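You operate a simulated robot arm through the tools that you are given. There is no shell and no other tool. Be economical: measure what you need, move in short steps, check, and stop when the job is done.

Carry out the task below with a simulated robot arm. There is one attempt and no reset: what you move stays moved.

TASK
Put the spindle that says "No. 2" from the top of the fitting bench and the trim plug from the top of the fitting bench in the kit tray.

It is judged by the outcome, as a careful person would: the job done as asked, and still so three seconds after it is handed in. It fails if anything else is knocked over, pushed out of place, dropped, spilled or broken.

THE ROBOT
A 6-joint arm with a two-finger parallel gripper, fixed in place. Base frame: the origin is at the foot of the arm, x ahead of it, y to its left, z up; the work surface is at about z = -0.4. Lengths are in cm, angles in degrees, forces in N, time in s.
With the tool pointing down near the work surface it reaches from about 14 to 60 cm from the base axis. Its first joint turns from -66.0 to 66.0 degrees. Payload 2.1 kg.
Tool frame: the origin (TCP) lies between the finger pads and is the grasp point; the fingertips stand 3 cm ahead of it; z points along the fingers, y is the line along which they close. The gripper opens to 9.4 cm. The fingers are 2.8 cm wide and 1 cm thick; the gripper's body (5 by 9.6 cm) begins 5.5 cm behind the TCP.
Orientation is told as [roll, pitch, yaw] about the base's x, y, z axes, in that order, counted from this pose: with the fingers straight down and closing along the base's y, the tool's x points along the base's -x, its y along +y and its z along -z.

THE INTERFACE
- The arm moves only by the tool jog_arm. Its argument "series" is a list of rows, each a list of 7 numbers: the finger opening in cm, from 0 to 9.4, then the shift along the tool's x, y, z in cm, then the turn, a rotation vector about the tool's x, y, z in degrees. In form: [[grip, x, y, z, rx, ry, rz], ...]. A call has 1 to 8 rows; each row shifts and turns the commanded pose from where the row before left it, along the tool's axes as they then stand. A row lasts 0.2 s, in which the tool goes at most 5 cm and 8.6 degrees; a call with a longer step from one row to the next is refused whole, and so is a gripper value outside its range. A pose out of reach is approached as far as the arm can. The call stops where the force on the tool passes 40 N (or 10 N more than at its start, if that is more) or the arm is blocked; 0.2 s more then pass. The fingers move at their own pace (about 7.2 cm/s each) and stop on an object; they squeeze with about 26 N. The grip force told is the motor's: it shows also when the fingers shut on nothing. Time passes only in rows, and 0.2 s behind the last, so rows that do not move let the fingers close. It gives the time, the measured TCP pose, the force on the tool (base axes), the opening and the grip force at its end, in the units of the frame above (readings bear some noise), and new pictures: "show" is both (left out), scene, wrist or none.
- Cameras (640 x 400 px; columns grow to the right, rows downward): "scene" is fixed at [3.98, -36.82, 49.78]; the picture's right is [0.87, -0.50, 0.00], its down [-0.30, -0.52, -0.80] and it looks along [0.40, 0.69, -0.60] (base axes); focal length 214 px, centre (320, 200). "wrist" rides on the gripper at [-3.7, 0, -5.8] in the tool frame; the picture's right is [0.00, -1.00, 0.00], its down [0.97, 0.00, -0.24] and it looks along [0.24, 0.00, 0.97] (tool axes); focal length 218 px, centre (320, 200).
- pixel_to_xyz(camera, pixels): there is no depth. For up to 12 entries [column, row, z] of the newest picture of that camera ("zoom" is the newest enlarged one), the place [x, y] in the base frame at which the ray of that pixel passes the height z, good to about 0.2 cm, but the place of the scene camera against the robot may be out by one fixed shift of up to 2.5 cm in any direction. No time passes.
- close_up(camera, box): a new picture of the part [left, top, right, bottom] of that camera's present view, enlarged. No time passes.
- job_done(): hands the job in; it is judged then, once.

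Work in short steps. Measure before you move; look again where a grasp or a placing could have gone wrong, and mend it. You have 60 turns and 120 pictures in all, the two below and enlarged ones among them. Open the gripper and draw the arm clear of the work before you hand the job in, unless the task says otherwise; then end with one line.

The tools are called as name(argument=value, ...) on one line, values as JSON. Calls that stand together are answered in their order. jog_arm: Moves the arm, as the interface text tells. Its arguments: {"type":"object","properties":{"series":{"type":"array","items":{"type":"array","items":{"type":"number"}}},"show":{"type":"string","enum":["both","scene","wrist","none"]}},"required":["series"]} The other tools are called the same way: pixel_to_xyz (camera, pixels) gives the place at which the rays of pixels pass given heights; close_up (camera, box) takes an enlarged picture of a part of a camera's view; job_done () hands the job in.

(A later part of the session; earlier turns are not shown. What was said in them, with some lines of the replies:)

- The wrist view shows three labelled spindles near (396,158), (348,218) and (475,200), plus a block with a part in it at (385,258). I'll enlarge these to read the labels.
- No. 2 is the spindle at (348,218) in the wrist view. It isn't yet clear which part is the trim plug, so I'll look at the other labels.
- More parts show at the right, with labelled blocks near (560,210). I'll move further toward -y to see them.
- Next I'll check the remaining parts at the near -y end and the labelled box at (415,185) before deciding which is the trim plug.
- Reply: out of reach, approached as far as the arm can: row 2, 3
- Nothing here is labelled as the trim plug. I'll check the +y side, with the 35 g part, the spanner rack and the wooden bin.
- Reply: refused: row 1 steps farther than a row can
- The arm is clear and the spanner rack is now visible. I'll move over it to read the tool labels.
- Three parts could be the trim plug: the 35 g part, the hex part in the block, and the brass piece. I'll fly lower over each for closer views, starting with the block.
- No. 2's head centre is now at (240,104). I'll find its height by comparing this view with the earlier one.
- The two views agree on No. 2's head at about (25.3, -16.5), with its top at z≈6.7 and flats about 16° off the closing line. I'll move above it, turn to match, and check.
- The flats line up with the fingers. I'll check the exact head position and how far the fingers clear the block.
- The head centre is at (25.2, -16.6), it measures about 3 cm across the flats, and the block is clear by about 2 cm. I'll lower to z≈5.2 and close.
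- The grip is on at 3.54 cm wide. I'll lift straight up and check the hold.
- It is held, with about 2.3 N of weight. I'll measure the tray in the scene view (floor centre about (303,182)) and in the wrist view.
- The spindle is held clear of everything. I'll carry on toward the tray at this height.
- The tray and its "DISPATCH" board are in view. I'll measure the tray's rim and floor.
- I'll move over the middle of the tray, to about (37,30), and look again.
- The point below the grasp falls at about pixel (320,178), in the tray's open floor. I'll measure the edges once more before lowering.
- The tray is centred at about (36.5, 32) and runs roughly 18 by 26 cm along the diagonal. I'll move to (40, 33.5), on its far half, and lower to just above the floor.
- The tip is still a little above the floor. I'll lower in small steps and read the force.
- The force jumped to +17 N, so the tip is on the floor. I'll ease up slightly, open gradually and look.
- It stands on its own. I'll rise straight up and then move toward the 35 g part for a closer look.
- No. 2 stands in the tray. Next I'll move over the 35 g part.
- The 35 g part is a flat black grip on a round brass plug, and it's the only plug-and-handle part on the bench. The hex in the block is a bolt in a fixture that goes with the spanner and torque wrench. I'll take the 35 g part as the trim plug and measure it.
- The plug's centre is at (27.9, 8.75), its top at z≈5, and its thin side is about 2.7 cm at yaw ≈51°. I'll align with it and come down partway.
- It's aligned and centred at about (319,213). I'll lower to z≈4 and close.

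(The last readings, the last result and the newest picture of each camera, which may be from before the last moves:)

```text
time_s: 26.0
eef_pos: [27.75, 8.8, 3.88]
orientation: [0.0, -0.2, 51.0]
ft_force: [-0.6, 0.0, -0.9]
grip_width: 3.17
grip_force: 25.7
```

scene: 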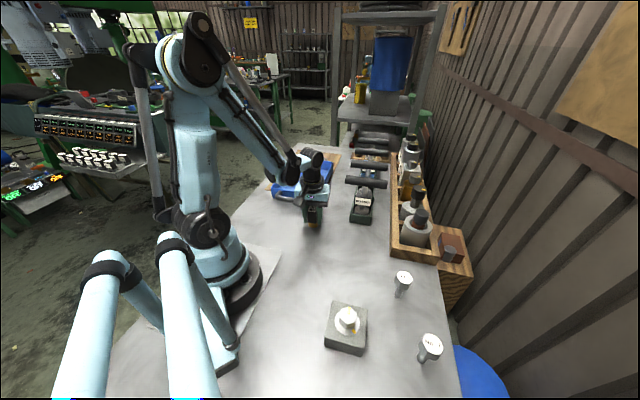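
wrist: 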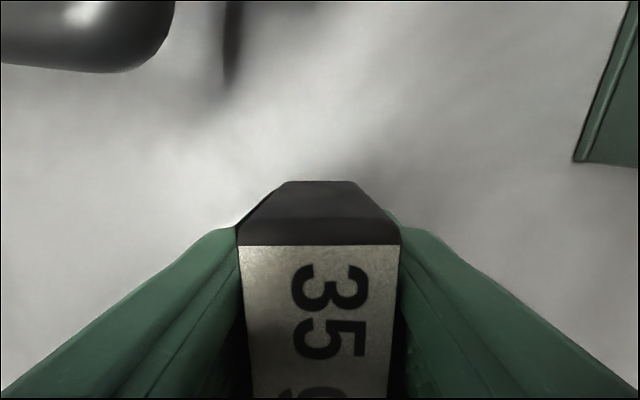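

It's gripped at 3.2 cm. I'll lift straight up.

jog_arm(series=[[1.5, 0, 0, -1.5, 0, 0, 0], [1.5, 0, 0, -3.5, 0, 0, 0], [1.5, 0, 0, -4, 0, 0, 0], [1.5, 0, 0, -4, 0, 0, 0], [1.5, 0, 0, -2.5, 0, 0, 0], [1.5, 0, 0, 0, 0, 0, 0]])

```text
time_s: 27.4
eef_pos: [27.95, 8.45, 19.27]
orientation: [0.0, -0.1, 51.0]
ft_force: [-0.1, 0.4, 0.2]
grip_width: 3.16
grip_force: 25.9
```

scene: 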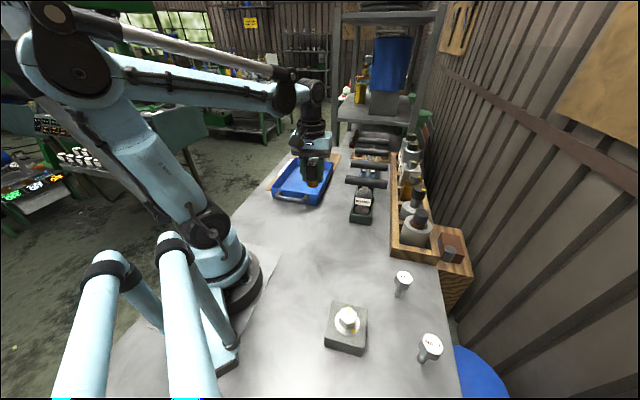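
wrist: 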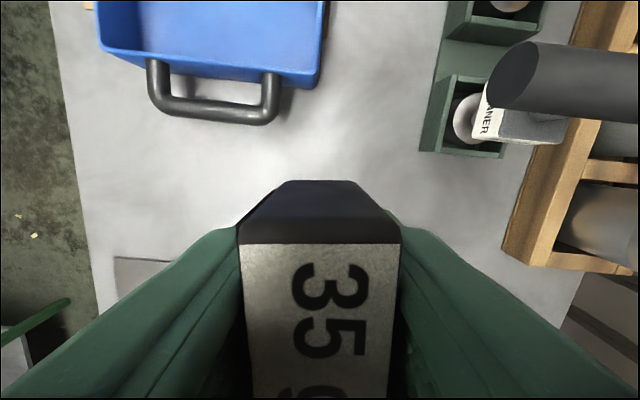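

It's held and light, as 35 g should be. I'll carry it over the near half of the tray, to about (31.3, 27.2).

jog_arm(series=[[1.5, -3.34, 1.84, 0, 0, 0, 0], [1.5, -3.34, 1.84, 0, 0, 0, 0], [1.5, -3.34, 1.84, 0, 0, 0, 0], [1.5, -3.34, 1.84, 0, 0, 0, 0], [1.5, -3.34, 1.84, 0, 0, 0, 0], [1.5, 0, 0, 3, 0, 0, 0], [1.5, 0, 0, 3, 0, 0, 0], [1.5, 0, 0, 0, 0, 0, 0]])

close_up(camera="scene", box=[250, 120, 370, 220])

```text
time_s: 29.2
eef_pos: [31.29, 27.31, 13.41]
orientation: [-0.1, -0.1, 51.0]
ft_force: [0.4, 0.3, -0.8]
grip_width: 3.13
grip_force: 26.2
```

scene: 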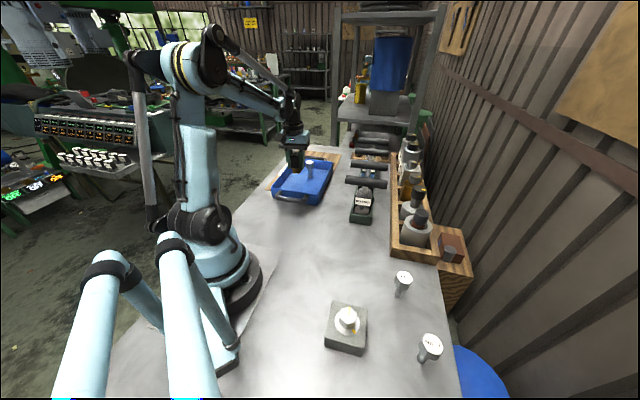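
wrist: 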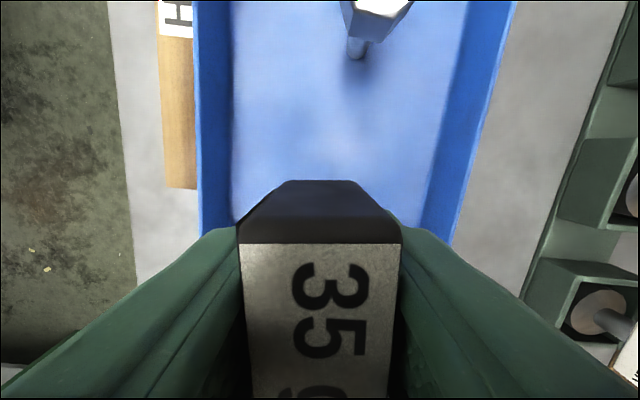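

```text
4.00 times, centred on (310, 170) of scene
```

zoom: 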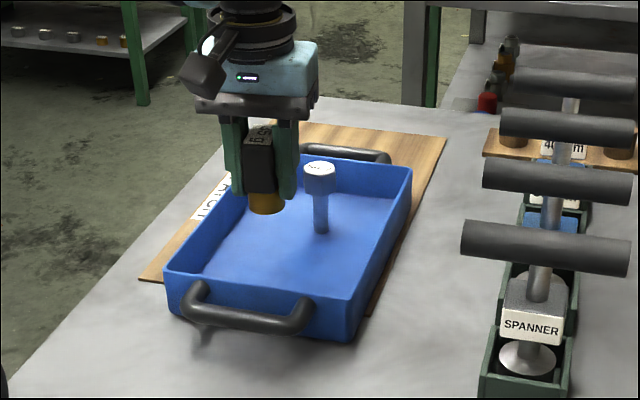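

It's over the tray, slightly left of centre. I'll shift 0.8 cm right, lower to just above contact (expected at z≈4.75), and check.

jog_arm(series=[[1.5, 0, -0.8, 1, 0, 0, 0], [1.5, 0, 0, 3, 0, 0, 0], [1.5, 0, 0, 3, 0, 0, 0], [1.5, 0, 0, 1.1, 0, 0, 0], [1.5, 0, 0, 0, 0, 0, 0]], show="wrist")

jog_arm(series=[[1.5, 0, 0, 0.3, 0, 0, 0], [1.5, 0, 0, 0, 0, 0, 0]], show="none")

```text
time_s: 30.4
eef_pos: [31.65, 26.87, 5.37]
orientation: [0.0, -0.1, 51.0]
ft_force: [-0.2, -0.1, 0.0]
grip_width: 3.16
grip_force: 26.4
```

wrist: 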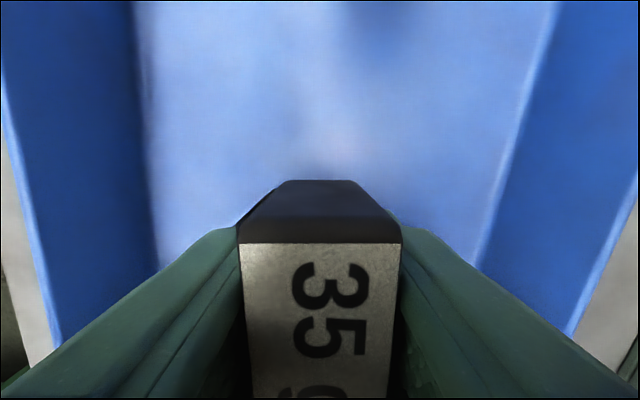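

```text
time_s: 31.0
eef_pos: [31.74, 26.69, 5.18]
orientation: [0.1, -0.2, 51.0]
ft_force: [-0.3, -0.7, 0.4]
grip_width: 3.16
grip_force: 25.6
```

jog_arm(series=[[1.5, 0, 0, 0.2, 0, 0, 0], [1.5, 0, 0, 0, 0, 0, 0]], show="none")

jog_arm(series=[[1.5, 0, 0, 0.15, 0, 0, 0], [1.5, 0, 0, 0, 0, 0, 0]], show="none")

```text
time_s: 31.6
eef_pos: [31.7, 26.75, 4.9]
orientation: [0.0, -0.1, 50.9]
ft_force: [-0.7, 0.2, -0.3]
grip_width: 3.15
grip_force: 25.6
```

```text
time_s: 32.2
eef_pos: [31.69, 26.82, 4.81]
orientation: [0.1, -0.1, 51.0]
ft_force: [-1.2, -1.0, 17.2]
grip_width: 3.16
grip_force: 26.0
```

Contact shows at +17 N. I'll ease up, open gradually, and rise straight up.

jog_arm(series=[[1.5, 0, 0, -0.1, 0, 0, 0], [3.1, 0, 0, 0, 0, 0, 0], [3.6, 0, 0, 0, 0, 0, 0], [5, 0, 0, 0, 0, 0, 0], [5.5, 0, 0, 0, 0, 0, 0], [5.5, 0, 0, -2, 0, 0, 0], [5.5, 0, 0, -4, 0, 0, 0], [5.5, 0, 0, -4, 0, 0, 0]])

```text
time_s: 34.0
eef_pos: [31.91, 26.77, 15.09]
orientation: [0.0, 0.0, 51.1]
ft_force: [0.3, 0.5, -0.1]
grip_width: 5.5
grip_force: 0.0
```

scene: 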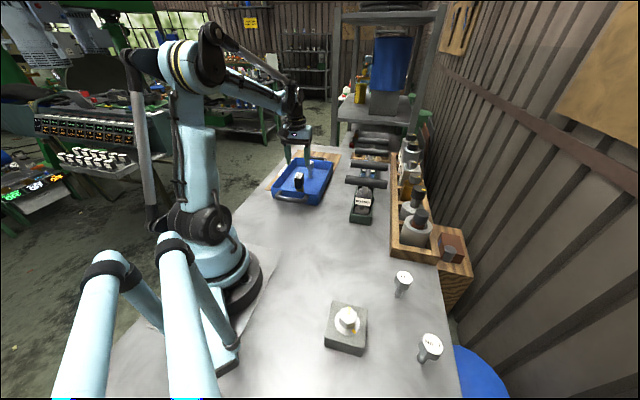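
wrist: 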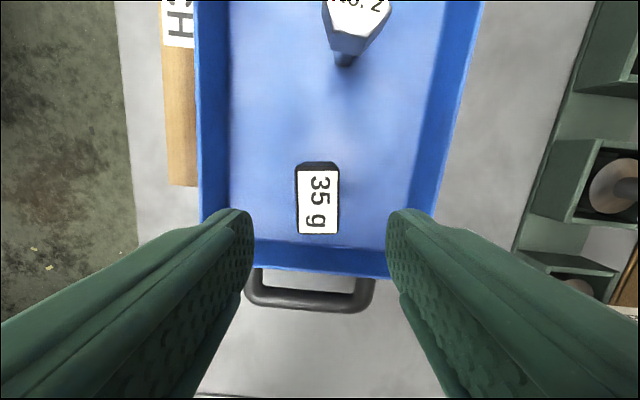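

Both parts stand in the tray. I'll draw the arm up and back, then take a last look.

jog_arm(series=[[6, 0, 0, -4, 0, 0, 0], [6, 0, 0, -4, 0, 0, 0], [6, 3, -2, -1, 0, 0, 0], [6, 4, -2, 0, 0, 0, 0], [6, 4, -2, 0, 0, 0, 0], [6, 4, -2, 0, 0, 0, 0], [6, 0, 0, 0, 0, 0, 0]])

close_up(camera="scene", box=[250, 120, 370, 220])

```text
time_s: 35.6
eef_pos: [28.65, 9.91, 23.75]
orientation: [0.0, -0.1, 51.1]
ft_force: [0.0, 0.7, 0.7]
grip_width: 5.99
grip_force: 0.0
```

scene: 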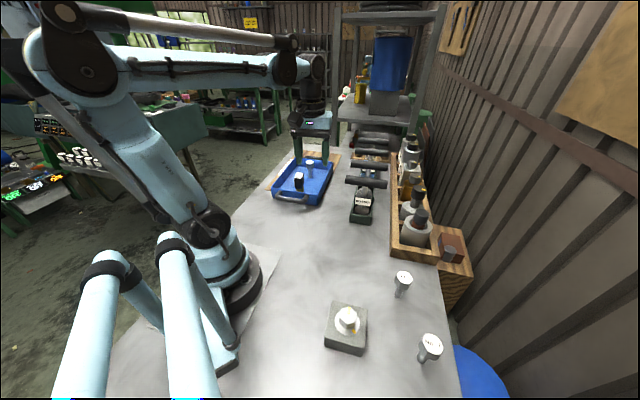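
wrist: 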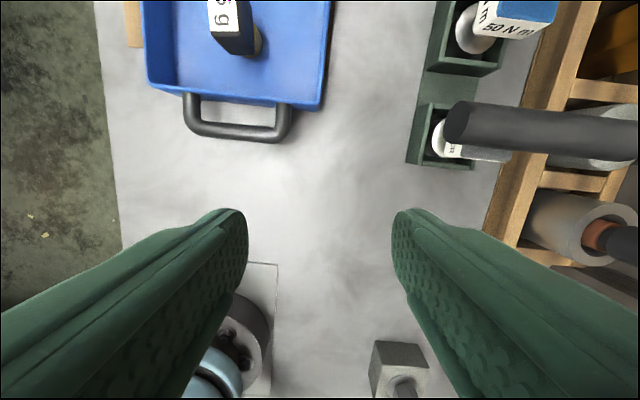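

```text
4.00 times, centred on (310, 170) of scene
```

zoom: 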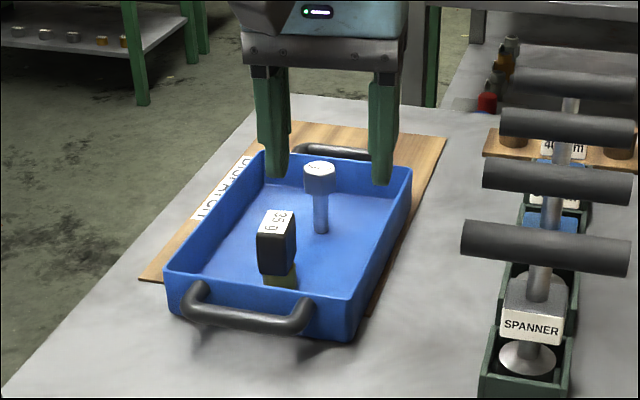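

Both parts stand steady in the tray, nothing else has moved, the gripper is open and the arm is clear. I'll hand in.

job_done()

```text
The job is handed in.
```

The No. 2 spindle and the 35 g plug are both standing in the kit tray; no part was labelled "trim plug", so I took the 35 g one to be it from its shape (a grip on a round brass plug).
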